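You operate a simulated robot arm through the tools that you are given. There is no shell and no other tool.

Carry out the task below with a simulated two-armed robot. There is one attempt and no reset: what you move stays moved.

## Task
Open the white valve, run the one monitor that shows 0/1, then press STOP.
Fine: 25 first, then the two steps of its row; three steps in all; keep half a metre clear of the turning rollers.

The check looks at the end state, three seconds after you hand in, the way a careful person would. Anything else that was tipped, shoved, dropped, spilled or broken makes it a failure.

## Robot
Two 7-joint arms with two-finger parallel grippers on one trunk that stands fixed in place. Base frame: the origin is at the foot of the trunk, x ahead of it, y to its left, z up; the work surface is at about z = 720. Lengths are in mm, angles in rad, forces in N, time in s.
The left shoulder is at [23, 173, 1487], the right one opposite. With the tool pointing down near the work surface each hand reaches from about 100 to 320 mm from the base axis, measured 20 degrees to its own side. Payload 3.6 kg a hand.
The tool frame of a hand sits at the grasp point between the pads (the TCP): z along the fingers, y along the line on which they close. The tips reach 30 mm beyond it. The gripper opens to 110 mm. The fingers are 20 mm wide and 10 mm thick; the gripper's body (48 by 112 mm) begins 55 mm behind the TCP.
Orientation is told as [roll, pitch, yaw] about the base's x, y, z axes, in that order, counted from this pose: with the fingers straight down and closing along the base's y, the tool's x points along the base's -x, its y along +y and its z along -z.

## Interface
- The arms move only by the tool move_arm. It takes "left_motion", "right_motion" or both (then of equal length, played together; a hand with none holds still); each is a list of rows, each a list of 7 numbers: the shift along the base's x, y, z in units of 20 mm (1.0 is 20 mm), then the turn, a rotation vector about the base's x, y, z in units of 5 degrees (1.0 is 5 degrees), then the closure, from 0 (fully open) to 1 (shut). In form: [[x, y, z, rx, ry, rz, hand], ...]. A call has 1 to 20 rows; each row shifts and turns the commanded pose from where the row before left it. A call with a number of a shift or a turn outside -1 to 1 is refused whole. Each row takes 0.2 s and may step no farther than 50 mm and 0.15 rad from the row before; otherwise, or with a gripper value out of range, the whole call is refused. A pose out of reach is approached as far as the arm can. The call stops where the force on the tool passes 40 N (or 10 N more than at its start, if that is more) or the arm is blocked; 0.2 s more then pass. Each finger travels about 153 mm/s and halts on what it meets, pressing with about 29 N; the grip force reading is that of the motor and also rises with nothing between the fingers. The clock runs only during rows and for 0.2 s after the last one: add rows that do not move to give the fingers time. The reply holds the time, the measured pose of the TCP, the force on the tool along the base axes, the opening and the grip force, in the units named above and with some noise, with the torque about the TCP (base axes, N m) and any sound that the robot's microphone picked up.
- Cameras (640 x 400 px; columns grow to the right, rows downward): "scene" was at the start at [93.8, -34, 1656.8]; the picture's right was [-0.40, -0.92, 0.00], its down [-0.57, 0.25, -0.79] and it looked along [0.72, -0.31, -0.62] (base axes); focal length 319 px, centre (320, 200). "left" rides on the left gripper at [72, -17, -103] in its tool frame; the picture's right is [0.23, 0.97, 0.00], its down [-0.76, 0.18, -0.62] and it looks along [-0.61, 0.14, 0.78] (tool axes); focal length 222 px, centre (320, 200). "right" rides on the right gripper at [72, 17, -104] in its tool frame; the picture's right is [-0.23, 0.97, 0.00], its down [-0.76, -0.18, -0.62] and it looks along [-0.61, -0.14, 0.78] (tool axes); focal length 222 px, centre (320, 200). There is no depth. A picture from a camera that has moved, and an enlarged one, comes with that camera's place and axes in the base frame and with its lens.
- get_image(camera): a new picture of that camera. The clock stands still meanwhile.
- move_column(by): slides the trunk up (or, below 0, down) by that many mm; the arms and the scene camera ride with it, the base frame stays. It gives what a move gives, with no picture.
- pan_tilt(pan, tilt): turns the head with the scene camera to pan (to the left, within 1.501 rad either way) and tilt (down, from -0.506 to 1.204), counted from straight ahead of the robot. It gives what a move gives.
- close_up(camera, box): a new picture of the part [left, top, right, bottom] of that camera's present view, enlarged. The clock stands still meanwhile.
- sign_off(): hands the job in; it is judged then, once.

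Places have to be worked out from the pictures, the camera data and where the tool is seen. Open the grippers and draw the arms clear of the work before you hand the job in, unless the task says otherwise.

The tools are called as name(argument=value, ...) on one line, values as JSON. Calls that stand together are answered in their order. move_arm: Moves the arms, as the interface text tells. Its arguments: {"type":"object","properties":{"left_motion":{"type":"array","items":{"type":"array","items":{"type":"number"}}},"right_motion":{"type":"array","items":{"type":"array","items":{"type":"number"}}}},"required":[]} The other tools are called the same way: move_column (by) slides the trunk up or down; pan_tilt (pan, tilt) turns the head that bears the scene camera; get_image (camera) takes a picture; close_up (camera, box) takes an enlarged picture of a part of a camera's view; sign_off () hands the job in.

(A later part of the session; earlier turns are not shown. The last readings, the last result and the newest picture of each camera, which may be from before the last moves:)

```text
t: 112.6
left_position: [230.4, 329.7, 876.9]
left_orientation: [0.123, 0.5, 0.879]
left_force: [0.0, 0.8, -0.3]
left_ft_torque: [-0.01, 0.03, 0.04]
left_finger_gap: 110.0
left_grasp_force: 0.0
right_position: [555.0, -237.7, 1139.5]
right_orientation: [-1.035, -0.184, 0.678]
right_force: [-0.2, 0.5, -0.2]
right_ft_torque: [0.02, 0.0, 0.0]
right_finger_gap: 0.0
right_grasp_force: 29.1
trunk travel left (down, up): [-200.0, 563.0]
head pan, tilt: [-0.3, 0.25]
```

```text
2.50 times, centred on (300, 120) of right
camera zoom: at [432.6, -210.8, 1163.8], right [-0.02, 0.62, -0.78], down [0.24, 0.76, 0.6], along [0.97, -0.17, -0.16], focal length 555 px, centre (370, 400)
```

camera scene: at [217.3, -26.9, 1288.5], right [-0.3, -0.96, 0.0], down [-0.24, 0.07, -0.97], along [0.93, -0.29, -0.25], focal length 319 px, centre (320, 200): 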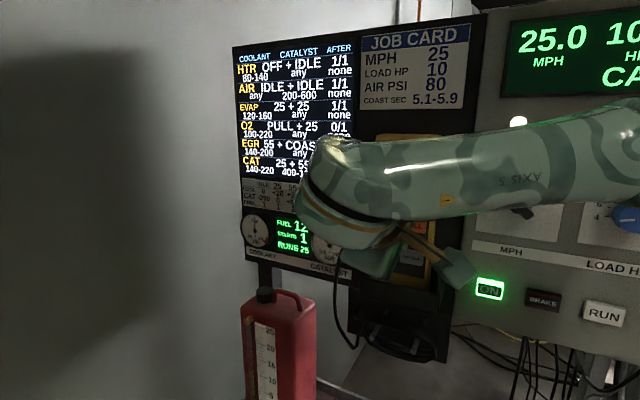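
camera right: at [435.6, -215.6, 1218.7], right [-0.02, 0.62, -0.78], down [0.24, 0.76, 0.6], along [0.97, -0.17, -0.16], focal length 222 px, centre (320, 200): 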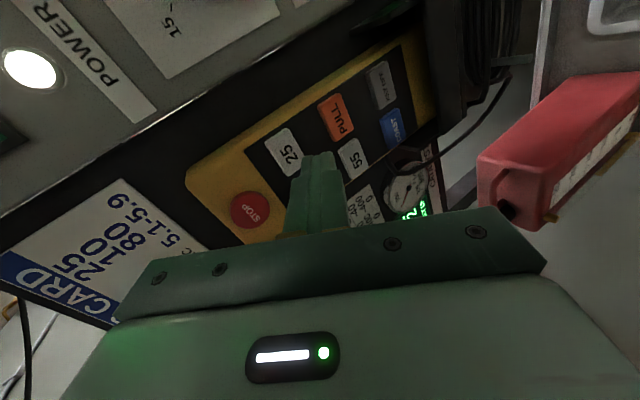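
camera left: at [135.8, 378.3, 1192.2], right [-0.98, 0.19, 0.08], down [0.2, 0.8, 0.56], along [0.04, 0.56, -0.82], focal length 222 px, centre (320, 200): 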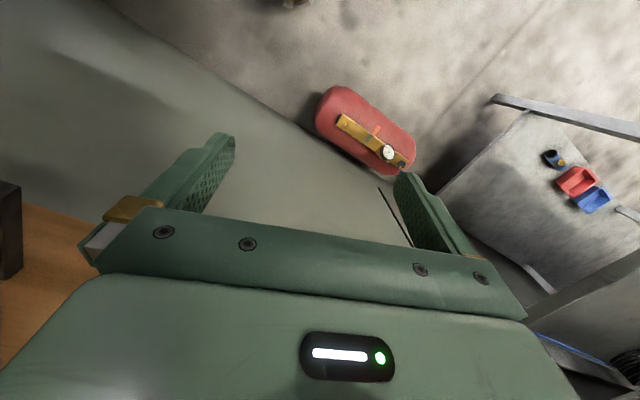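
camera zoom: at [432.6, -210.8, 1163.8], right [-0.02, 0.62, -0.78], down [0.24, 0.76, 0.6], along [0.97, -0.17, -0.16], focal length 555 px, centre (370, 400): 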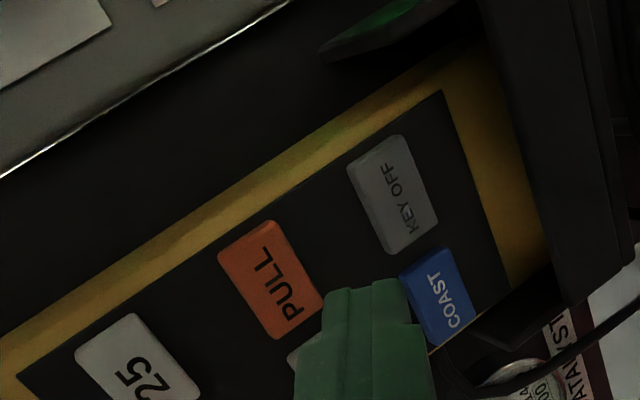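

Coolant went to 160 and the speed is 25 mph; the readout still says RUNS 25. I wait until the step has finished before pressing anything.

move_arm(right_motion=[[0, 0, 0, 0, 0, 0, 1], [0, 0, 0, 0, 0, 0, 1], [0, 0, 0, 0, 0, 0, 1], [0, 0, 0, 0, 0, 0, 1], [0, 0, 0, 0, 0, 0, 1], [0, 0, 0, 0, 0, 0, 1], [0, 0, 0, 0, 0, 0, 1], [0, 0, 0, 0, 0, 0, 1]])

get_image(camera="scene")

close_up(camera="scene", box=[220, 180, 360, 300])

```text
t: 114.4
left_position: [229.8, 330.6, 876.4]
left_orientation: [0.122, 0.501, 0.879]
left_force: [0.4, -0.6, 0.1]
left_ft_torque: [0.01, -0.01, -0.02]
left_finger_gap: 110.2
left_grasp_force: 0.0
right_position: [554.9, -236.5, 1138.9]
right_orientation: [-1.036, -0.186, 0.676]
right_force: [-0.1, 0.4, -0.7]
right_ft_torque: [-0.02, 0.01, 0.03]
right_finger_gap: 0.0
right_grasp_force: 28.7
trunk travel left (down, up): [-200.0, 563.0]
head pan, tilt: [-0.3, 0.25]
```

```text
taken
camera scene: at [217.3, -26.9, 1288.5], right [-0.3, -0.96, 0.0], down [-0.24, 0.07, -0.97], along [0.93, -0.29, -0.25], focal length 319 px, centre (320, 200)
```

scene: 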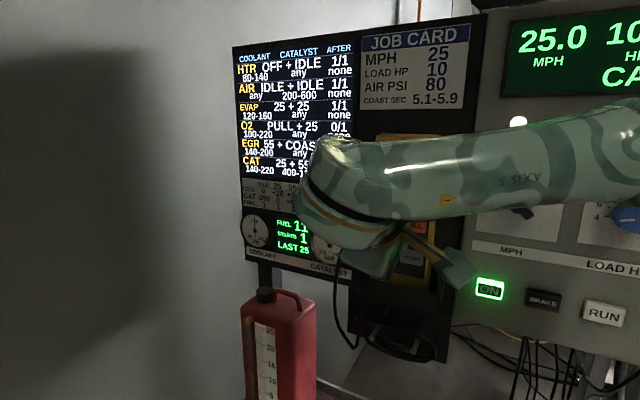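

```text
3.33 times, centred on (290, 240) of scene
camera zoom: at [217.3, -26.9, 1288.5], right [-0.3, -0.96, 0.0], down [-0.24, 0.07, -0.97], along [0.93, -0.29, -0.25], focal length 1063 px, centre (420, 67)
```

zoom: 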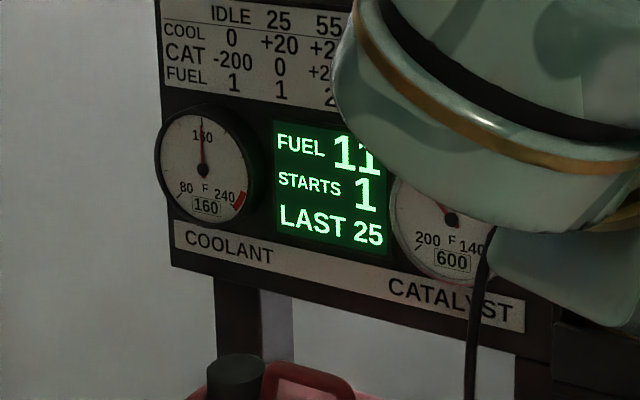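

LAST 25, FUEL 11, coolant 160: the first step is done. Now I press PULL the same way.

move_arm(right_motion=[[0.6, -0.6, 0, 0, 0, 0, 1], [0.6, -0.6, 0, 0, 0, 0, 1], [0.15, -0.15, 0, 0, 0, 0, 1], [0.1, -0.1, 0, 0, 0, 0, 1]])

close_up(camera="scene", box=[220, 180, 360, 300])

close_up(camera="right", box=[200, 40, 400, 200])

```text
t: 115.4
left_position: [229.7, 330.9, 877.8]
left_orientation: [0.121, 0.5, 0.878]
left_force: [-0.6, 0.5, -0.2]
left_ft_torque: [0.0, 0.04, 0.02]
left_finger_gap: 110.0
left_grasp_force: 0.1
right_position: [583.7, -266.5, 1140.6]
right_orientation: [-1.036, -0.185, 0.676]
right_force: [-0.4, 2.1, -0.1]
right_ft_torque: [0.01, 0.01, 0.03]
right_finger_gap: 0.1
right_grasp_force: 29.1
trunk travel left (down, up): [-200.0, 563.0]
head pan, tilt: [-0.3, 0.25]
heard: click
```

```text
3.33 times, centred on (290, 240) of scene
camera zoom: at [217.1, -26.7, 1288.6], right [-0.3, -0.96, 0.0], down [-0.24, 0.07, -0.97], along [0.93, -0.29, -0.25], focal length 1063 px, centre (420, 67)
```

zoom: 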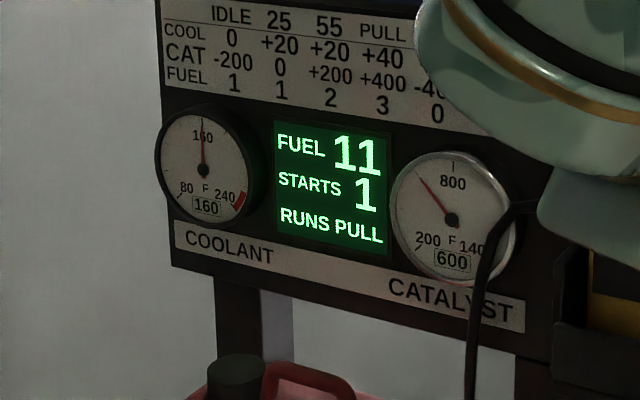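

```text
2.50 times, centred on (300, 120) of right
camera zoom: at [461.3, -239.8, 1163.8], right [-0.02, 0.62, -0.78], down [0.24, 0.76, 0.6], along [0.97, -0.17, -0.16], focal length 555 px, centre (370, 400)
```

zoom: 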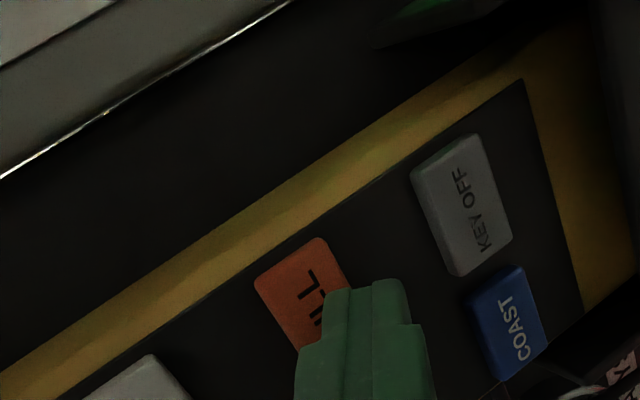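

RUNS PULL. I back off, raise the finger back in front of 25 at standoff, and wait for this step to end.

move_arm(right_motion=[[-0.5, 0.5, 0, 0, 0, 0, 1], [-0.5, 0.5, 0, 0, 0, 0, 1], [-0.4, 0.4, 0, 0, 0, 0, 1], [0, 0, 0.7, 0, 0, 0, 1], [0, 0, 0.7, 0, 0, 0, 1], [0, 0, 0.7, 0, 0, 0, 1], [0, 0, 0.6, 0, 0, 0, 1], [0, 0, 0, 0, 0, 0, 1], [0, 0, 0, 0, 0, 0, 1], [0, 0, 0, 0, 0, 0, 1], [0, 0, 0, 0, 0, 0, 1], [0, 0, 0, 0, 0, 0, 1], [0, 0, 0, 0, 0, 0, 1], [0, 0, 0, 0, 0, 0, 1], [0, 0, 0, 0, 0, 0, 1], [0, 0, 0, 0, 0, 0, 1], [0, 0, 0, 0, 0, 0, 1], [0, 0, 0, 0, 0, 0, 1]])

get_image(camera="scene")

close_up(camera="scene", box=[220, 180, 360, 300])

close_up(camera="right", box=[200, 40, 400, 200])

```text
t: 119.2
left_position: [230.3, 331.5, 877.4]
left_orientation: [0.121, 0.497, 0.877]
left_force: [-1.0, -0.8, 0.3]
left_ft_torque: [0.04, 0.01, 0.01]
left_finger_gap: 110.4
left_grasp_force: 0.0
right_position: [555.8, -237.8, 1193.9]
right_orientation: [-1.037, -0.185, 0.678]
right_force: [0.2, 0.3, 0.3]
right_ft_torque: [0.01, 0.01, 0.0]
right_finger_gap: 0.2
right_grasp_force: 29.1
trunk travel left (down, up): [-200.0, 563.0]
head pan, tilt: [-0.3, 0.25]
```

```text
taken
camera scene: at [217.3, -26.9, 1288.5], right [-0.3, -0.96, 0.0], down [-0.24, 0.07, -0.97], along [0.93, -0.29, -0.25], focal length 319 px, centre (320, 200)
```

scene: 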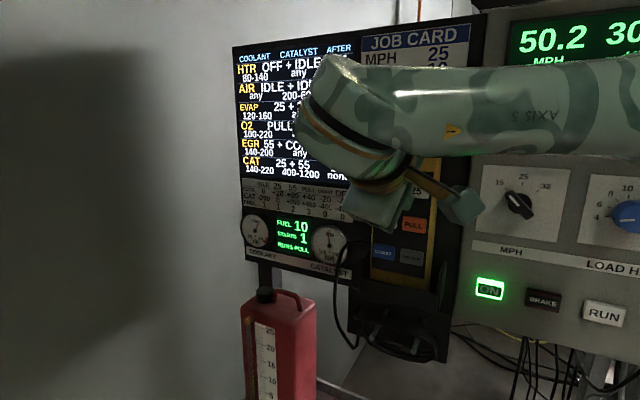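

```text
3.33 times, centred on (290, 240) of scene
camera zoom: at [217.3, -26.9, 1288.5], right [-0.3, -0.96, 0.0], down [-0.24, 0.07, -0.97], along [0.93, -0.29, -0.25], focal length 1063 px, centre (420, 67)
```

zoom: 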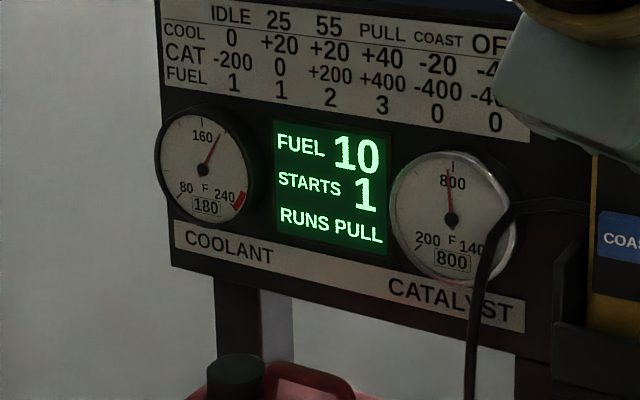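

```text
2.50 times, centred on (300, 120) of right
camera zoom: at [433.7, -211.9, 1218.1], right [-0.02, 0.62, -0.78], down [0.24, 0.76, 0.6], along [0.97, -0.17, -0.16], focal length 555 px, centre (370, 400)
```

zoom: 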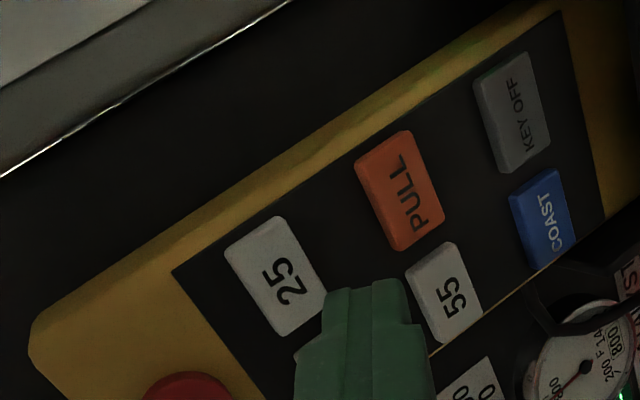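

PULL is half through (coolant 180, catalyst 800, 50 mph). I keep waiting with the finger off the buttons.

move_arm(right_motion=[[0, 0, 0, 0, 0, 0, 1], [0, 0, 0, 0, 0, 0, 1], [0, 0, 0, 0, 0, 0, 1], [0, 0, 0, 0, 0, 0, 1], [0, 0, 0, 0, 0, 0, 1], [0, 0, 0, 0, 0, 0, 1], [0, 0, 0, 0, 0, 0, 1], [0, 0, 0, 0, 0, 0, 1], [0, 0, 0, 0, 0, 0, 1], [0, 0, 0, 0, 0, 0, 1], [0, 0, 0, 0, 0, 0, 1], [0, 0, 0, 0, 0, 0, 1], [0, 0, 0, 0, 0, 0, 1], [0, 0, 0, 0, 0, 0, 1], [0, 0, 0, 0, 0, 0, 1], [0, 0, 0, 0, 0, 0, 1], [0, 0, 0, 0, 0, 0, 1], [0, 0, 0, 0, 0, 0, 1]])

close_up(camera="scene", box=[220, 180, 360, 300])

```text
t: 123.0
left_position: [230.5, 330.6, 877.1]
left_orientation: [0.12, 0.499, 0.879]
left_force: [0.6, 0.5, 0.3]
left_ft_torque: [-0.01, 0.0, -0.02]
left_finger_gap: 109.9
left_grasp_force: 0.0
right_position: [555.6, -239.0, 1193.7]
right_orientation: [-1.038, -0.187, 0.676]
right_force: [0.0, -0.4, 0.1]
right_ft_torque: [-0.01, -0.02, -0.04]
right_finger_gap: 0.0
right_grasp_force: 28.8
trunk travel left (down, up): [-200.0, 563.0]
head pan, tilt: [-0.3, 0.25]
```

```text
3.33 times, centred on (290, 240) of scene
camera zoom: at [217.3, -26.9, 1288.5], right [-0.3, -0.96, 0.0], down [-0.24, 0.07, -0.97], along [0.93, -0.29, -0.25], focal length 1063 px, centre (420, 67)
```

zoom: 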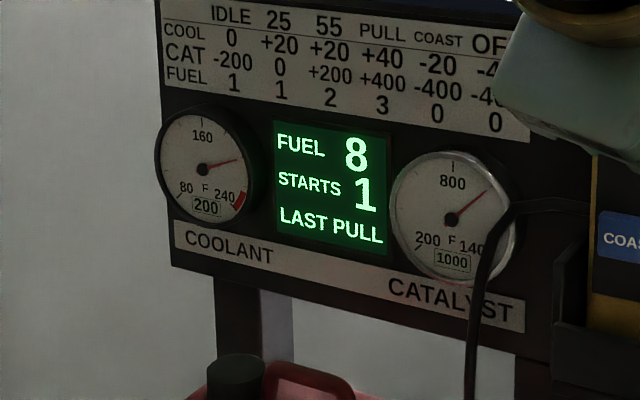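

LAST PULL, FUEL 8, coolant 200, catalyst 1000. Now the second step of the row: I press 25.

move_arm(right_motion=[[0.6, -0.6, 0, 0, 0, 0, 1], [0.6, -0.6, 0, 0, 0, 0, 1], [0.15, -0.15, 0, 0, 0, 0, 1], [0.08, -0.08, 0, 0, 0, 0, 1]])

close_up(camera="scene", box=[220, 180, 360, 300])

```text
t: 124.0
left_position: [230.9, 331.1, 877.5]
left_orientation: [0.119, 0.499, 0.878]
left_force: [0.4, 0.3, 0.8]
left_ft_torque: [0.02, 0.02, -0.05]
left_finger_gap: 109.7
left_grasp_force: 0.1
right_position: [584.0, -267.4, 1192.8]
right_orientation: [-1.039, -0.186, 0.68]
right_force: [-1.0, 0.8, -0.3]
right_ft_torque: [-0.01, 0.04, 0.0]
right_finger_gap: 0.0
right_grasp_force: 28.7
trunk travel left (down, up): [-200.0, 563.0]
head pan, tilt: [-0.3, 0.25]
heard: click
```

```text
3.33 times, centred on (290, 240) of scene
camera zoom: at [217.1, -26.7, 1288.6], right [-0.3, -0.96, 0.0], down [-0.24, 0.07, -0.97], along [0.93, -0.29, -0.25], focal length 1063 px, centre (420, 67)
```

zoom: 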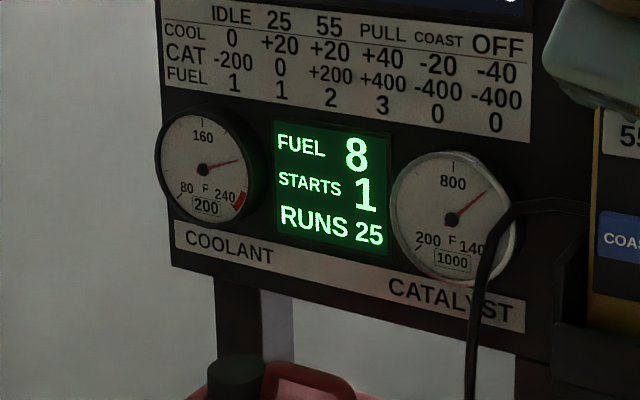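

RUNS 25 again. I back off and move to a standoff in front of STOP while the step runs.

move_arm(right_motion=[[-0.5, 0.5, 0, 0, 0, 0, 1], [-0.5, 0.5, 0, 0, 0, 0, 1], [-0.4, 0.4, 0, 0, 0, 0, 1], [0.2, 0.2, 0.65, 0, 0, 0, 1], [0.2, 0.2, 0.65, 0, 0, 0, 1], [0.2, 0.2, 0.65, 0, 0, 0, 1], [0.2, 0.2, 0.65, 0, 0, 0, 1], [0, 0, 0, 0, 0, 0, 1], [0, 0, 0, 0, 0, 0, 1], [0, 0, 0, 0, 0, 0, 1], [0, 0, 0, 0, 0, 0, 1], [0, 0, 0, 0, 0, 0, 1], [0, 0, 0, 0, 0, 0, 1], [0, 0, 0, 0, 0, 0, 1], [0, 0, 0, 0, 0, 0, 1]])

get_image(camera="scene")

close_up(camera="scene", box=[220, 180, 360, 300])

get_image(camera="right")

```text
t: 127.2
left_position: [230.3, 330.2, 876.8]
left_orientation: [0.12, 0.5, 0.877]
left_force: [-0.4, 0.0, -0.2]
left_ft_torque: [0.01, 0.03, 0.04]
left_finger_gap: 110.2
left_grasp_force: 0.2
right_position: [571.9, -222.8, 1244.4]
right_orientation: [-1.038, -0.187, 0.676]
right_force: [-0.3, -0.2, -0.9]
right_ft_torque: [-0.02, -0.01, 0.01]
right_finger_gap: 0.0
right_grasp_force: 29.4
trunk travel left (down, up): [-200.0, 563.0]
head pan, tilt: [-0.3, 0.25]
```

```text
taken
camera scene: at [217.3, -26.9, 1288.5], right [-0.3, -0.96, 0.0], down [-0.24, 0.07, -0.97], along [0.93, -0.29, -0.25], focal length 319 px, centre (320, 200)
```

scene: 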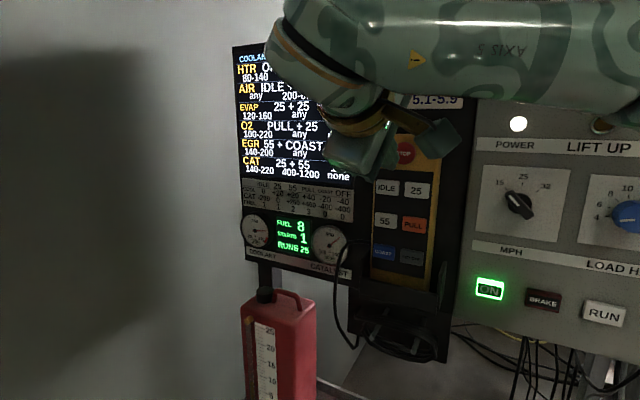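

```text
3.33 times, centred on (290, 240) of scene
camera zoom: at [217.3, -26.9, 1288.5], right [-0.3, -0.96, 0.0], down [-0.24, 0.07, -0.97], along [0.93, -0.29, -0.25], focal length 1063 px, centre (420, 67)
```

zoom: 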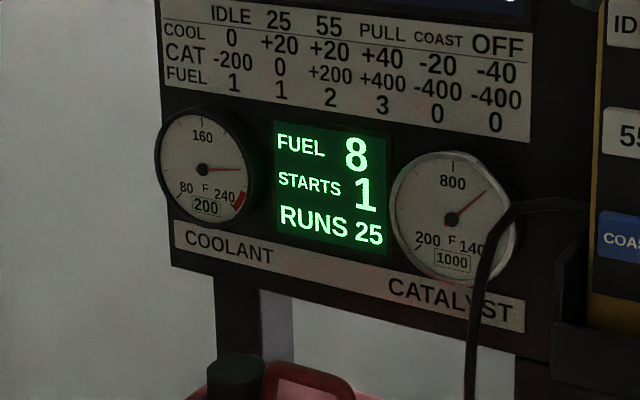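

```text
taken
camera right: at [450.4, -196.7, 1269.5], right [-0.02, 0.62, -0.78], down [0.24, 0.76, 0.6], along [0.97, -0.17, -0.16], focal length 222 px, centre (320, 200)
```

right: 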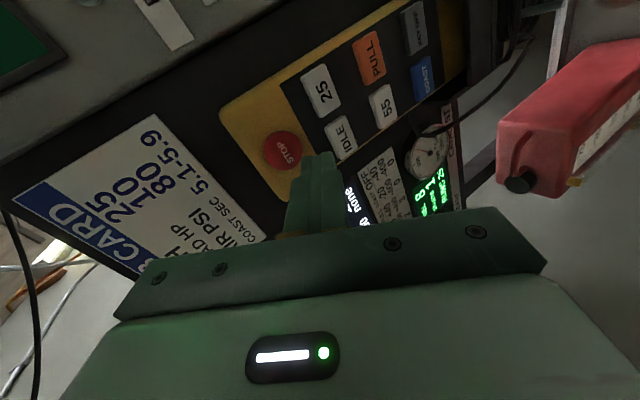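

Still RUNS 25, and STOP is lined up within a few millimetres. I wait for the step to end.

move_arm(right_motion=[[0, 0, 0, 0, 0, 0, 1], [0, 0, 0, 0, 0, 0, 1], [0, 0, 0, 0, 0, 0, 1], [0, 0, 0, 0, 0, 0, 1], [0, 0, 0, 0, 0, 0, 1], [0, 0, 0, 0, 0, 0, 1], [0, 0, 0, 0, 0, 0, 1], [0, 0, 0, 0, 0, 0, 1], [0, 0, 0, 0, 0, 0, 1], [0, 0, 0, 0, 0, 0, 1]])

close_up(camera="scene", box=[220, 180, 360, 300])

get_image(camera="scene")

```text
t: 129.4
left_position: [230.2, 330.3, 876.6]
left_orientation: [0.121, 0.5, 0.879]
left_force: [0.0, 0.5, 0.0]
left_ft_torque: [0.03, -0.01, -0.01]
left_finger_gap: 109.7
left_grasp_force: 0.1
right_position: [572.7, -223.6, 1244.6]
right_orientation: [-1.036, -0.187, 0.679]
right_force: [1.1, 0.2, 0.7]
right_ft_torque: [0.0, 0.0, -0.01]
right_finger_gap: 0.0
right_grasp_force: 28.6
trunk travel left (down, up): [-200.0, 563.0]
head pan, tilt: [-0.3, 0.25]
```

```text
3.33 times, centred on (290, 240) of scene
camera zoom: at [217.3, -26.9, 1288.5], right [-0.3, -0.96, 0.0], down [-0.24, 0.07, -0.97], along [0.93, -0.29, -0.25], focal length 1063 px, centre (420, 67)
```

zoom: 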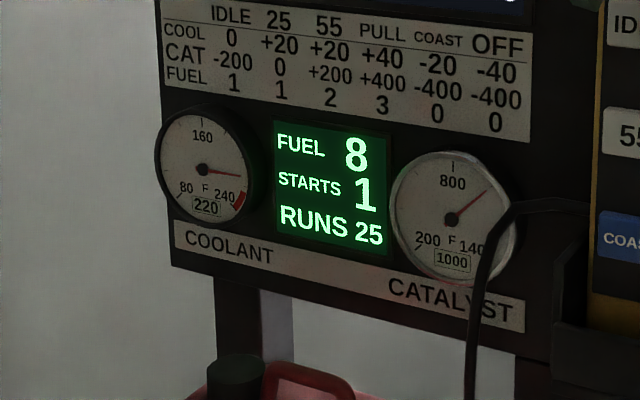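

```text
taken
camera scene: at [217.3, -26.9, 1288.5], right [-0.3, -0.96, 0.0], down [-0.24, 0.07, -0.97], along [0.93, -0.29, -0.25], focal length 319 px, centre (320, 200)
```

scene: 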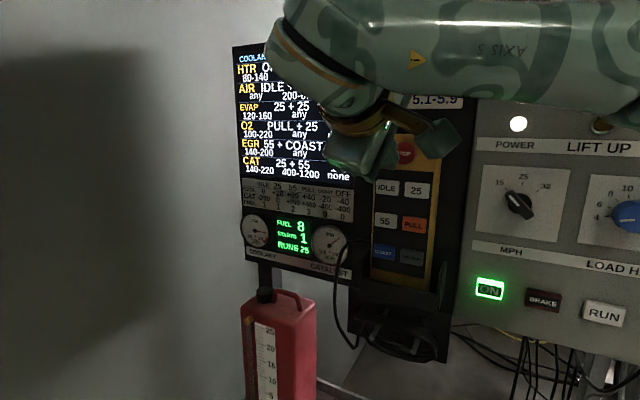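

Coolant reads 220 and the step is nearly over. I wait a little longer.

move_arm(right_motion=[[0, 0, 0, 0, 0, 0, 1], [0, 0, 0, 0, 0, 0, 1], [0, 0, 0, 0, 0, 0, 1], [0, 0, 0, 0, 0, 0, 1], [0, 0, 0, 0, 0, 0, 1], [0, 0, 0, 0, 0, 0, 1]])

close_up(camera="scene", box=[220, 180, 360, 300])

```text
t: 130.8
left_position: [230.3, 331.0, 877.3]
left_orientation: [0.12, 0.499, 0.877]
left_force: [0.3, 0.9, 0.0]
left_ft_torque: [0.02, 0.01, -0.02]
left_finger_gap: 109.9
left_grasp_force: 0.0
right_position: [572.4, -223.7, 1244.4]
right_orientation: [-1.037, -0.188, 0.677]
right_force: [-0.5, 0.3, 0.9]
right_ft_torque: [0.02, -0.02, 0.0]
right_finger_gap: 0.1
right_grasp_force: 29.5
trunk travel left (down, up): [-200.0, 563.0]
head pan, tilt: [-0.3, 0.25]
```

```text
3.33 times, centred on (290, 240) of scene
camera zoom: at [217.3, -26.9, 1288.5], right [-0.3, -0.96, 0.0], down [-0.24, 0.07, -0.97], along [0.93, -0.29, -0.25], focal length 1063 px, centre (420, 67)
```

zoom: 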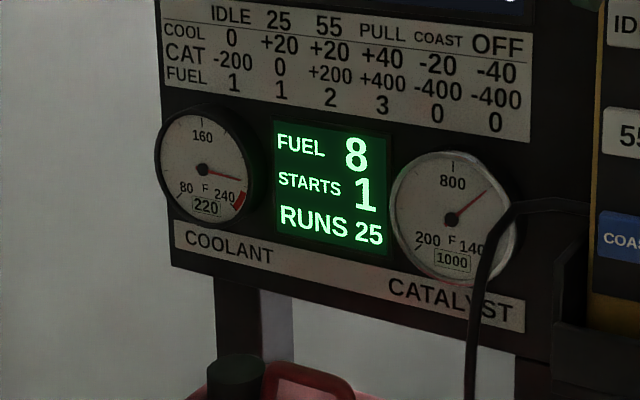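

The second 25 takes longer because the speed must come down from 50 mph. I wait further.

move_arm(right_motion=[[0, 0, 0, 0, 0, 0, 1], [0, 0, 0, 0, 0, 0, 1], [0, 0, 0, 0, 0, 0, 1], [0, 0, 0, 0, 0, 0, 1], [0, 0, 0, 0, 0, 0, 1], [0, 0, 0, 0, 0, 0, 1], [0, 0, 0, 0, 0, 0, 1], [0, 0, 0, 0, 0, 0, 1]])

close_up(camera="scene", box=[220, 180, 360, 300])

get_image(camera="scene")

```text
t: 132.6
left_position: [230.8, 330.0, 876.1]
left_orientation: [0.122, 0.5, 0.878]
left_force: [-1.3, 0.0, 0.2]
left_ft_torque: [0.01, 0.01, -0.04]
left_finger_gap: 110.1
left_grasp_force: 0.1
right_position: [572.7, -222.8, 1244.7]
right_orientation: [-1.036, -0.186, 0.676]
right_force: [0.3, 0.4, -0.5]
right_ft_torque: [-0.03, -0.02, 0.0]
right_finger_gap: 0.0
right_grasp_force: 29.0
trunk travel left (down, up): [-200.0, 563.0]
head pan, tilt: [-0.3, 0.25]
```

```text
3.33 times, centred on (290, 240) of scene
camera zoom: at [217.3, -26.9, 1288.5], right [-0.3, -0.96, 0.0], down [-0.24, 0.07, -0.97], along [0.93, -0.29, -0.25], focal length 1063 px, centre (420, 67)
```

zoom: 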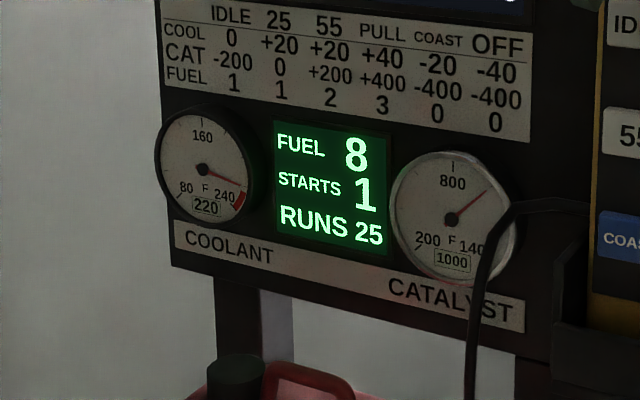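

```text
taken
camera scene: at [217.3, -26.9, 1288.5], right [-0.3, -0.96, 0.0], down [-0.24, 0.07, -0.97], along [0.93, -0.29, -0.25], focal length 319 px, centre (320, 200)
```

scene: 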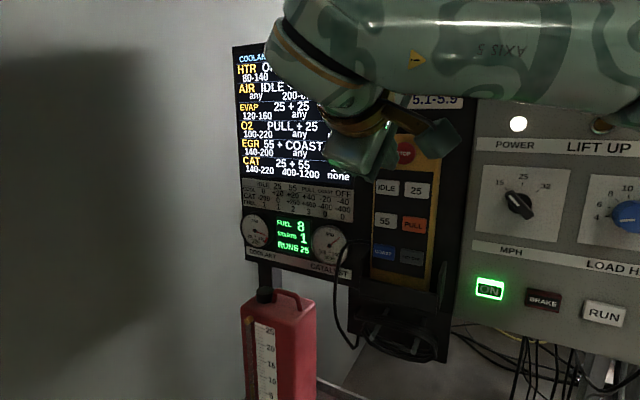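

The coolant needle is creeping past 220 while it still says RUNS 25. I turn the head slightly to read the speed on the console.

pan_tilt(pan=-0.55, tilt=0.25)

get_image(camera="scene")

close_up(camera="scene", box=[120, 170, 280, 300])

close_up(camera="right", box=[320, 100, 480, 240])

```text
t: 133.4
left_position: [230.5, 330.3, 876.7]
left_orientation: [0.118, 0.499, 0.878]
left_force: [0.2, -1.3, 0.0]
left_ft_torque: [0.01, 0.02, 0.01]
left_finger_gap: 110.2
left_grasp_force: 0.0
right_position: [572.2, -223.4, 1245.8]
right_orientation: [-1.037, -0.185, 0.676]
right_force: [0.0, 0.0, 0.4]
right_ft_torque: [0.02, 0.03, 0.0]
right_finger_gap: 0.0
right_grasp_force: 28.7
trunk travel left (down, up): [-200.0, 563.0]
head pan, tilt: [-0.55, 0.25]
```

```text
taken
camera scene: at [207.8, -48.0, 1288.5], right [-0.52, -0.85, 0.0], down [-0.21, 0.13, -0.97], along [0.83, -0.51, -0.25], focal length 319 px, centre (320, 200)
```

scene: 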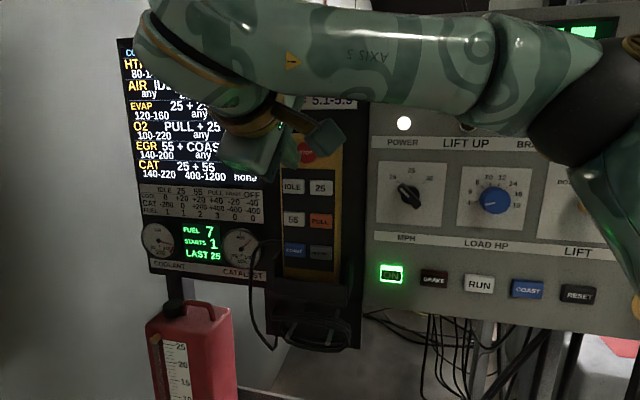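

```text
3.08 times, centred on (200, 235) of scene
camera zoom: at [207.8, -48.0, 1288.5], right [-0.52, -0.85, 0.0], down [-0.21, 0.13, -0.97], along [0.83, -0.51, -0.25], focal length 981 px, centre (689, 92)
```

zoom: 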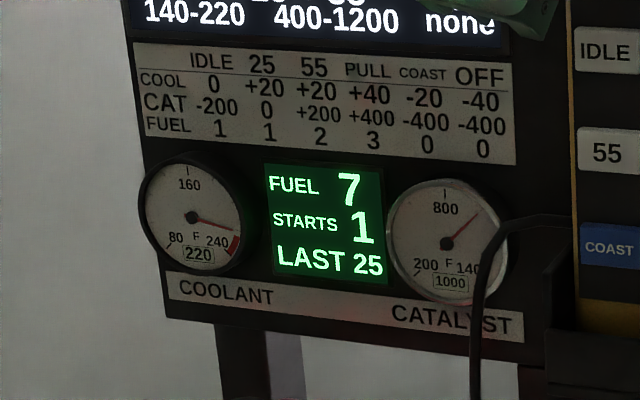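

```text
2.86 times, centred on (400, 170) of right
camera zoom: at [450.4, -196.6, 1269.5], right [-0.02, 0.62, -0.78], down [0.24, 0.76, 0.6], along [0.97, -0.17, -0.16], focal length 635 px, centre (91, 286)
```

zoom: 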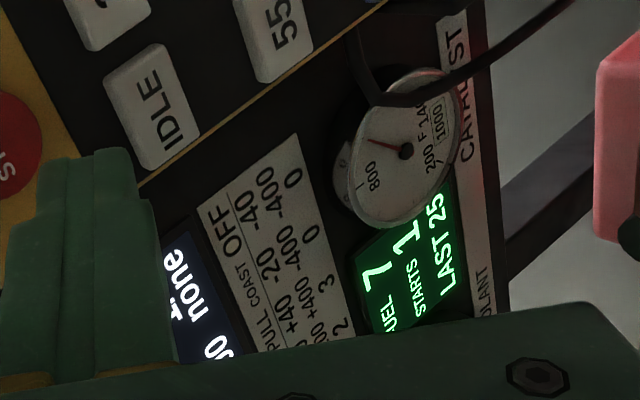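

LAST 25, FUEL 7, coolant 220: all three steps are done. Now I press STOP on the pendant.

move_arm(right_motion=[[0.6, -0.6, 0, 0, 0, 0, 1], [0.6, -0.6, 0, 0, 0, 0, 1], [0.15, -0.15, 0, 0, 0, 0, 1], [0.1, -0.1, 0, 0, 0, 0, 1]])

close_up(camera="scene", box=[120, 170, 280, 300])

get_image(camera="right")

```text
t: 134.4
left_position: [229.7, 331.1, 876.5]
left_orientation: [0.122, 0.498, 0.878]
left_force: [0.1, 0.3, 0.4]
left_ft_torque: [0.01, 0.02, -0.01]
left_finger_gap: 110.2
left_grasp_force: 0.0
right_position: [601.2, -251.4, 1244.7]
right_orientation: [-1.037, -0.184, 0.678]
right_force: [-4.2, 3.2, -1.2]
right_ft_torque: [0.04, 0.06, 0.03]
right_finger_gap: 0.0
right_grasp_force: 29.0
trunk travel left (down, up): [-200.0, 563.0]
head pan, tilt: [-0.55, 0.25]
heard: click
```

```text
3.08 times, centred on (200, 235) of scene
camera zoom: at [207.0, -47.4, 1288.7], right [-0.52, -0.85, 0.0], down [-0.21, 0.13, -0.97], along [0.83, -0.51, -0.25], focal length 981 px, centre (689, 92)
```

zoom: 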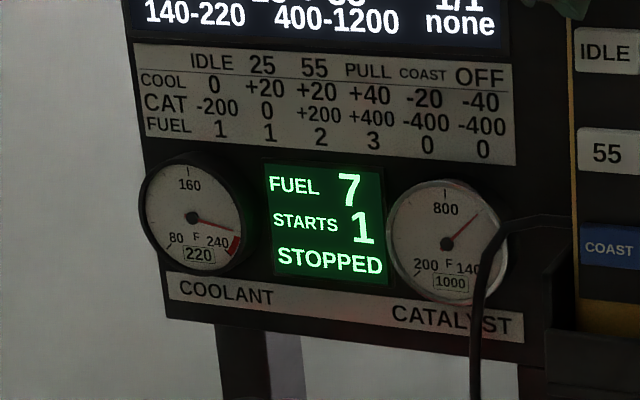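

```text
taken
camera right: at [478.8, -224.9, 1269.8], right [-0.02, 0.62, -0.78], down [0.23, 0.76, 0.6], along [0.97, -0.17, -0.16], focal length 222 px, centre (320, 200)
```

right: 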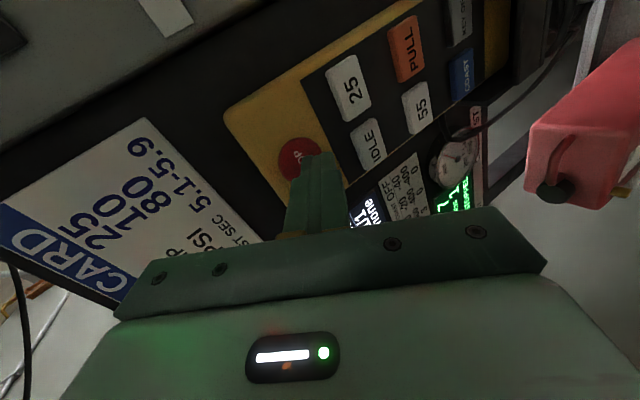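

STOPPED. I draw the right hand back from the pendant and open the gripper once clear.

move_arm(right_motion=[[-0.6, 0.6, 0, 0, 0, 0, 1], [-0.6, 0.6, 0, 0, 0, 0, 1], [-0.6, 0.6, 0, 0, 0, 0, 1], [-0.6, 0.6, 0, 0, 0, 0, 1], [-0.6, 0.6, 0, 0, 0, 0, 1], [-0.5, 0.6, 0, 0, 0, 0, 0.5], [-0.5, 0.6, 0, 0, 0, 0, 0], [-0.3, 0.3, 0, 0, 0, 0, 0]])

get_image(camera="scene")

get_image(camera="right")

```text
t: 136.2
left_position: [230.5, 330.3, 876.6]
left_orientation: [0.12, 0.499, 0.878]
left_force: [0.9, 0.7, 0.2]
left_ft_torque: [0.02, -0.02, 0.02]
left_finger_gap: 110.0
left_grasp_force: 0.1
right_position: [515.7, -162.4, 1244.9]
right_orientation: [-1.037, -0.187, 0.677]
right_force: [-0.3, -0.5, 0.9]
right_ft_torque: [0.01, -0.01, -0.02]
right_finger_gap: 110.1
right_grasp_force: 0.2
trunk travel left (down, up): [-200.0, 563.0]
head pan, tilt: [-0.55, 0.25]
```

```text
taken
camera scene: at [207.6, -48.0, 1288.6], right [-0.52, -0.85, 0.0], down [-0.21, 0.13, -0.97], along [0.83, -0.51, -0.25], focal length 319 px, centre (320, 200)
```

scene: 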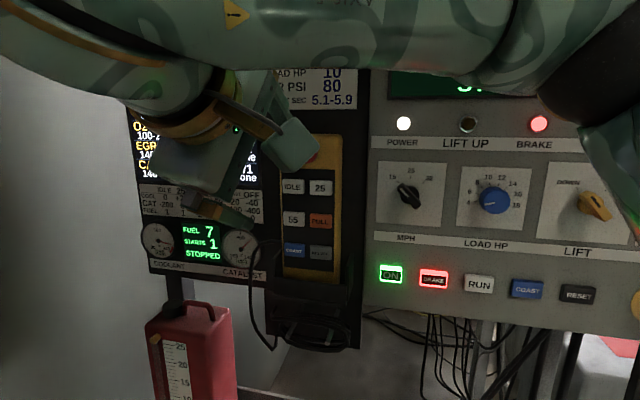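

```text
taken
camera right: at [392.8, -135.8, 1269.7], right [-0.02, 0.62, -0.78], down [0.24, 0.76, 0.6], along [0.97, -0.17, -0.16], focal length 222 px, centre (320, 200)
```

right: 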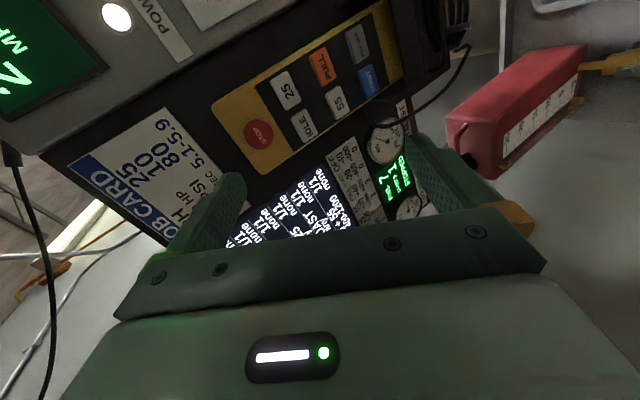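

STOPPED is shown and the brake came on with it. I check the O2 row through the right camera.

close_up(camera="right", box=[210, 120, 430, 260])

```text
2.86 times, centred on (320, 190) of right
camera zoom: at [392.8, -135.8, 1269.7], right [-0.02, 0.62, -0.78], down [0.24, 0.76, 0.6], along [0.97, -0.17, -0.16], focal length 635 px, centre (320, 229)
```

zoom: 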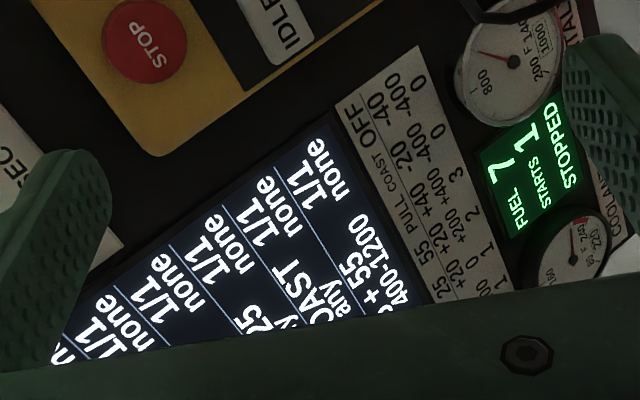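

All visible rows read 1/1, O2 included. I take the right hand further back and unwind its turn, retracing the path it came by.

move_arm(right_motion=[[-0.8, 0.5, -0.2, 0, 0, 0, 0], [-0.8, 0.5, -0.2, 0, 0, 0, 0], [-0.8, 0.5, -0.2, 0, 0, 0, 0], [-0.7, 0.5, -0.2, 0, 0, 0, 0], [0, 0, 0, 0.85, 0.6, 0.3, 0], [0, 0, 0, 0.85, 0.6, 0.3, 0], [0, 0, 0, 0.85, 0.6, 0.3, 0], [0, 0, 0, 0.85, 0.6, 0.3, 0], [0, 0, 0, 0.84, 0.41, 0.36, 0], [0, 0, 0, 0.84, 0.41, 0.36, 0], [0, 0, 0, 0.84, 0.41, 0.36, 0], [0, 0, 0, 0.84, 0.41, 0.36, 0]])

pan_tilt(pan=-0.3, tilt=0.35)

get_image(camera="scene")

```text
t: 138.8
left_position: [230.0, 331.0, 876.6]
left_orientation: [0.122, 0.499, 0.879]
left_force: [0.1, 0.2, 0.0]
left_ft_torque: [-0.03, 0.02, 0.02]
left_finger_gap: 109.7
left_grasp_force: 0.1
right_position: [453.3, -121.8, 1229.6]
right_orientation: [-0.342, -0.306, 0.753]
right_force: [-0.2, 0.0, -0.6]
right_ft_torque: [-0.03, -0.02, -0.01]
right_finger_gap: 110.0
right_grasp_force: 0.0
trunk travel left (down, up): [-200.0, 563.0]
head pan, tilt: [-0.55, 0.25]
```

```text
t: 139.6
left_position: [230.2, 330.5, 876.7]
left_orientation: [0.121, 0.499, 0.877]
left_force: [0.0, -0.2, -0.4]
left_ft_torque: [0.03, -0.02, 0.02]
left_finger_gap: 110.1
left_grasp_force: 0.1
right_position: [453.6, -122.5, 1230.0]
right_orientation: [-0.343, -0.304, 0.752]
right_force: [0.3, -0.5, 0.4]
right_ft_torque: [-0.03, 0.02, 0.01]
right_finger_gap: 110.2
right_grasp_force: 0.1
trunk travel left (down, up): [-200.0, 563.0]
head pan, tilt: [-0.3, 0.351]
```

```text
taken
camera scene: at [217.0, -26.9, 1279.1], right [-0.3, -0.96, 0.0], down [-0.33, 0.1, -0.94], along [0.9, -0.28, -0.34], focal length 319 px, centre (320, 200)
```

scene: 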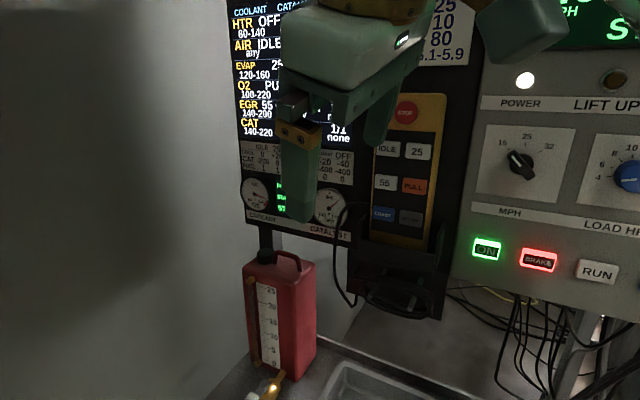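

The right hand is open and well clear. Now I inspect the left arm and the board's levers.

pan_tilt(pan=1.0, tilt=0.2)

get_image(camera="scene")

pan_tilt(pan=0.5, tilt=0.2)

get_image(camera="scene")

get_image(camera="left")

```text
t: 141.0
left_position: [231.3, 330.3, 876.0]
left_orientation: [0.121, 0.497, 0.88]
left_force: [-0.1, 0.3, 1.4]
left_ft_torque: [0.0, -0.02, 0.0]
left_finger_gap: 110.1
left_grasp_force: 0.2
right_position: [454.1, -122.2, 1230.6]
right_orientation: [-0.344, -0.303, 0.752]
right_force: [0.0, 0.5, -0.3]
right_ft_torque: [0.0, 0.02, 0.0]
right_finger_gap: 109.9
right_grasp_force: 0.1
trunk travel left (down, up): [-200.0, 563.0]
head pan, tilt: [1.0, 0.201]
```

```text
taken
camera scene: at [178.4, 79.1, 1293.1], right [0.84, -0.54, 0.0], down [-0.11, -0.17, -0.98], along [0.53, 0.82, -0.2], focal length 319 px, centre (320, 200)
```

scene: 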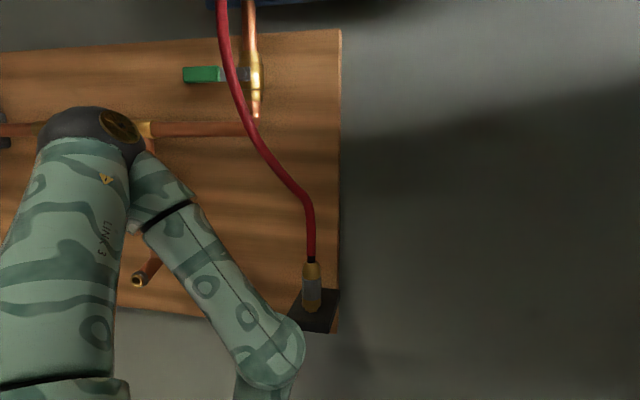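

```text
t: 142.0
left_position: [230.0, 330.4, 876.6]
left_orientation: [0.12, 0.498, 0.878]
left_force: [0.3, 0.3, 0.4]
left_ft_torque: [0.02, -0.01, 0.01]
left_finger_gap: 110.0
left_grasp_force: 0.1
right_position: [453.5, -122.0, 1230.2]
right_orientation: [-0.344, -0.304, 0.751]
right_force: [-1.5, -0.2, 0.1]
right_ft_torque: [-0.03, 0.02, -0.03]
right_finger_gap: 110.0
right_grasp_force: 0.1
trunk travel left (down, up): [-200.0, 563.0]
head pan, tilt: [0.499, 0.201]
```

```text
taken
camera scene: at [209.8, 45.4, 1293.1], right [0.48, -0.88, 0.0], down [-0.18, -0.1, -0.98], along [0.86, 0.47, -0.2], focal length 319 px, centre (320, 200)
```

scene: 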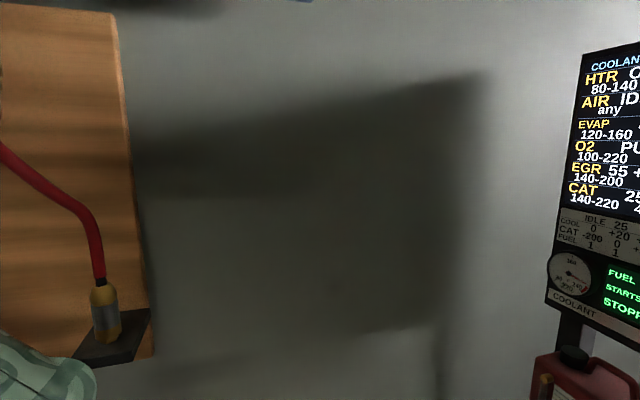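

```text
taken
camera left: at [241.5, 299.6, 1000.3], right [-0.84, 0.51, 0.21], down [0.54, 0.81, 0.2], along [-0.07, 0.28, -0.96], focal length 222 px, centre (320, 200)
```

left: 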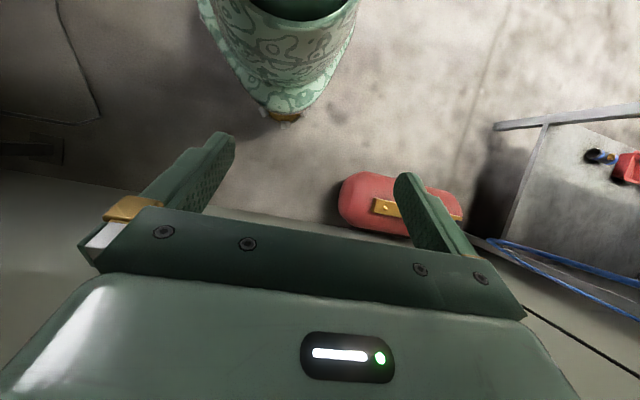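

The board looks unchanged except that the left elbow hides the blue lever, and the left wrist is close to the board's lower edge. I retrace the left arm's earlier, contact-free path in small steps so it stands off and I can see the lever.

move_arm(left_motion=[[0.1, 0.2, -0.7, 0.4, -0.32, 0, 0], [0.1, 0.2, -0.7, 0.4, -0.32, 0, 0]])

pan_tilt(pan=1.0, tilt=0.4)

get_image(camera="scene")

```text
t: 142.6
left_position: [233.8, 338.8, 848.6]
left_orientation: [0.121, 0.409, 0.877]
left_force: [-0.4, -0.2, 0.2]
left_ft_torque: [0.0, 0.0, -0.03]
left_finger_gap: 110.0
left_grasp_force: 0.0
right_position: [455.1, -122.0, 1230.2]
right_orientation: [-0.341, -0.305, 0.753]
right_force: [-0.6, 0.1, 0.2]
right_ft_torque: [0.02, -0.04, 0.0]
right_finger_gap: 110.0
right_grasp_force: 0.1
trunk travel left (down, up): [-200.0, 563.0]
head pan, tilt: [0.499, 0.201]
```

```text
t: 143.5
left_position: [234.9, 340.3, 848.3]
left_orientation: [0.122, 0.411, 0.879]
left_force: [0.0, 0.3, -0.6]
left_ft_torque: [0.01, 0.01, 0.0]
left_finger_gap: 109.9
left_grasp_force: 0.1
right_position: [453.4, -123.0, 1229.4]
right_orientation: [-0.343, -0.306, 0.752]
right_force: [-0.1, -0.3, 0.3]
right_ft_torque: [0.03, 0.01, -0.01]
right_finger_gap: 109.9
right_grasp_force: 0.1
trunk travel left (down, up): [-200.0, 563.0]
head pan, tilt: [1.0, 0.4]
```

```text
taken
camera scene: at [178.2, 78.6, 1274.6], right [0.84, -0.54, 0.0], down [-0.21, -0.33, -0.92], along [0.5, 0.78, -0.39], focal length 319 px, centre (320, 200)
```

scene: 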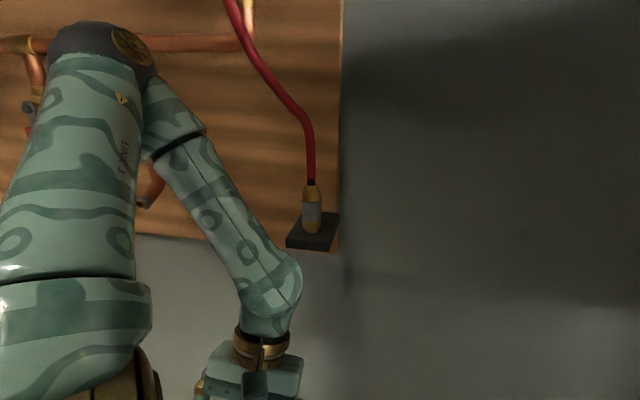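

No lean, forces zero. I slide the left hand along the wall to the left in small steps, keeping its distance, so that the elbow uncovers the lever.

move_arm(left_motion=[[-0.6, 0.5, -0.3, 0, 0, 0.5, 0], [-0.6, 0.5, -0.3, 0, 0, 0.5, 0], [-0.6, 0.5, -0.3, 0, 0, 0.5, 0]])

get_image(camera="scene")

```text
t: 144.3
left_position: [196.9, 368.6, 830.4]
left_orientation: [0.123, 0.411, 1.007]
left_force: [0.1, -0.2, -0.2]
left_ft_torque: [0.01, 0.0, 0.04]
left_finger_gap: 110.1
left_grasp_force: 0.1
right_position: [453.3, -122.6, 1229.8]
right_orientation: [-0.344, -0.307, 0.753]
right_force: [0.6, -0.4, -0.6]
right_ft_torque: [0.01, 0.01, 0.01]
right_finger_gap: 110.1
right_grasp_force: 0.1
trunk travel left (down, up): [-200.0, 563.0]
head pan, tilt: [1.0, 0.4]
```

```text
taken
camera scene: at [177.8, 78.9, 1274.6], right [0.84, -0.54, 0.0], down [-0.21, -0.33, -0.92], along [0.5, 0.78, -0.39], focal length 319 px, centre (320, 200)
```

scene: 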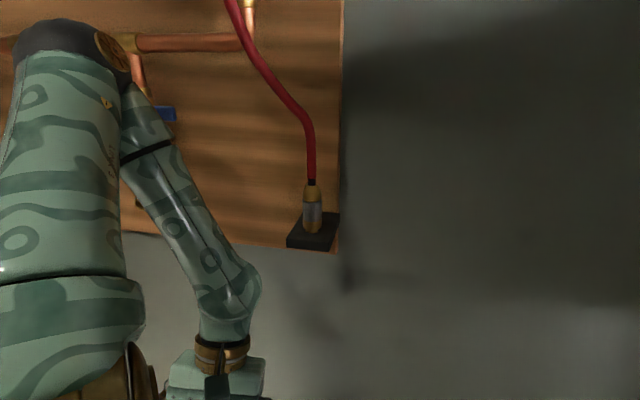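

The blue lever appears, still lying across its pipe. I slide a little further to see it whole and to give more room.

move_arm(left_motion=[[-0.6, 0.4, -0.3, 0, 0, 0.5, 0], [-0.6, 0.4, -0.3, 0, 0, 0.5, 0], [-0.5, 0.3, -0.2, 0, 0, 0.5, 0]])

get_image(camera="scene")

close_up(camera="scene", box=[60, 0, 360, 270])

```text
t: 145.1
left_position: [163.2, 389.8, 813.8]
left_orientation: [0.122, 0.411, 1.143]
left_force: [-0.4, -0.2, -0.9]
left_ft_torque: [0.0, 0.02, -0.02]
left_finger_gap: 110.2
left_grasp_force: 0.1
right_position: [452.7, -121.3, 1229.7]
right_orientation: [-0.342, -0.305, 0.751]
right_force: [0.1, -0.1, -0.1]
right_ft_torque: [-0.03, 0.03, -0.03]
right_finger_gap: 109.9
right_grasp_force: 0.1
trunk travel left (down, up): [-200.0, 563.0]
head pan, tilt: [1.0, 0.4]
```

```text
taken
camera scene: at [177.8, 78.8, 1274.6], right [0.84, -0.54, 0.0], down [-0.21, -0.33, -0.92], along [0.5, 0.78, -0.39], focal length 319 px, centre (320, 200)
```

scene: 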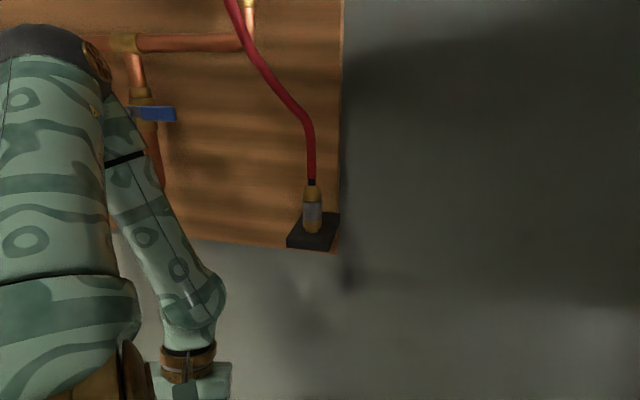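

```text
1.48 times, centred on (210, 135) of scene
camera zoom: at [177.8, 78.8, 1274.6], right [0.84, -0.54, 0.0], down [-0.21, -0.33, -0.92], along [0.5, 0.78, -0.39], focal length 472 px, centre (483, 296)
```

zoom: 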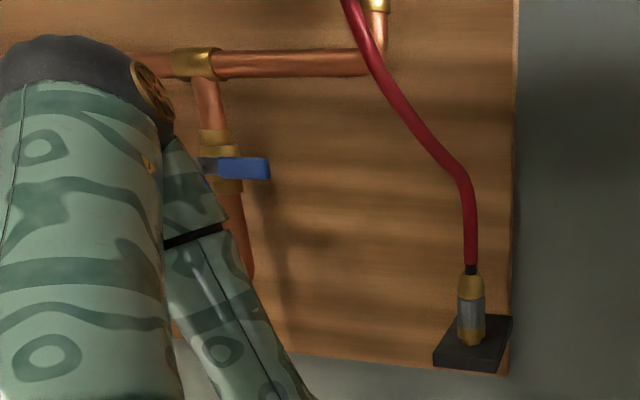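

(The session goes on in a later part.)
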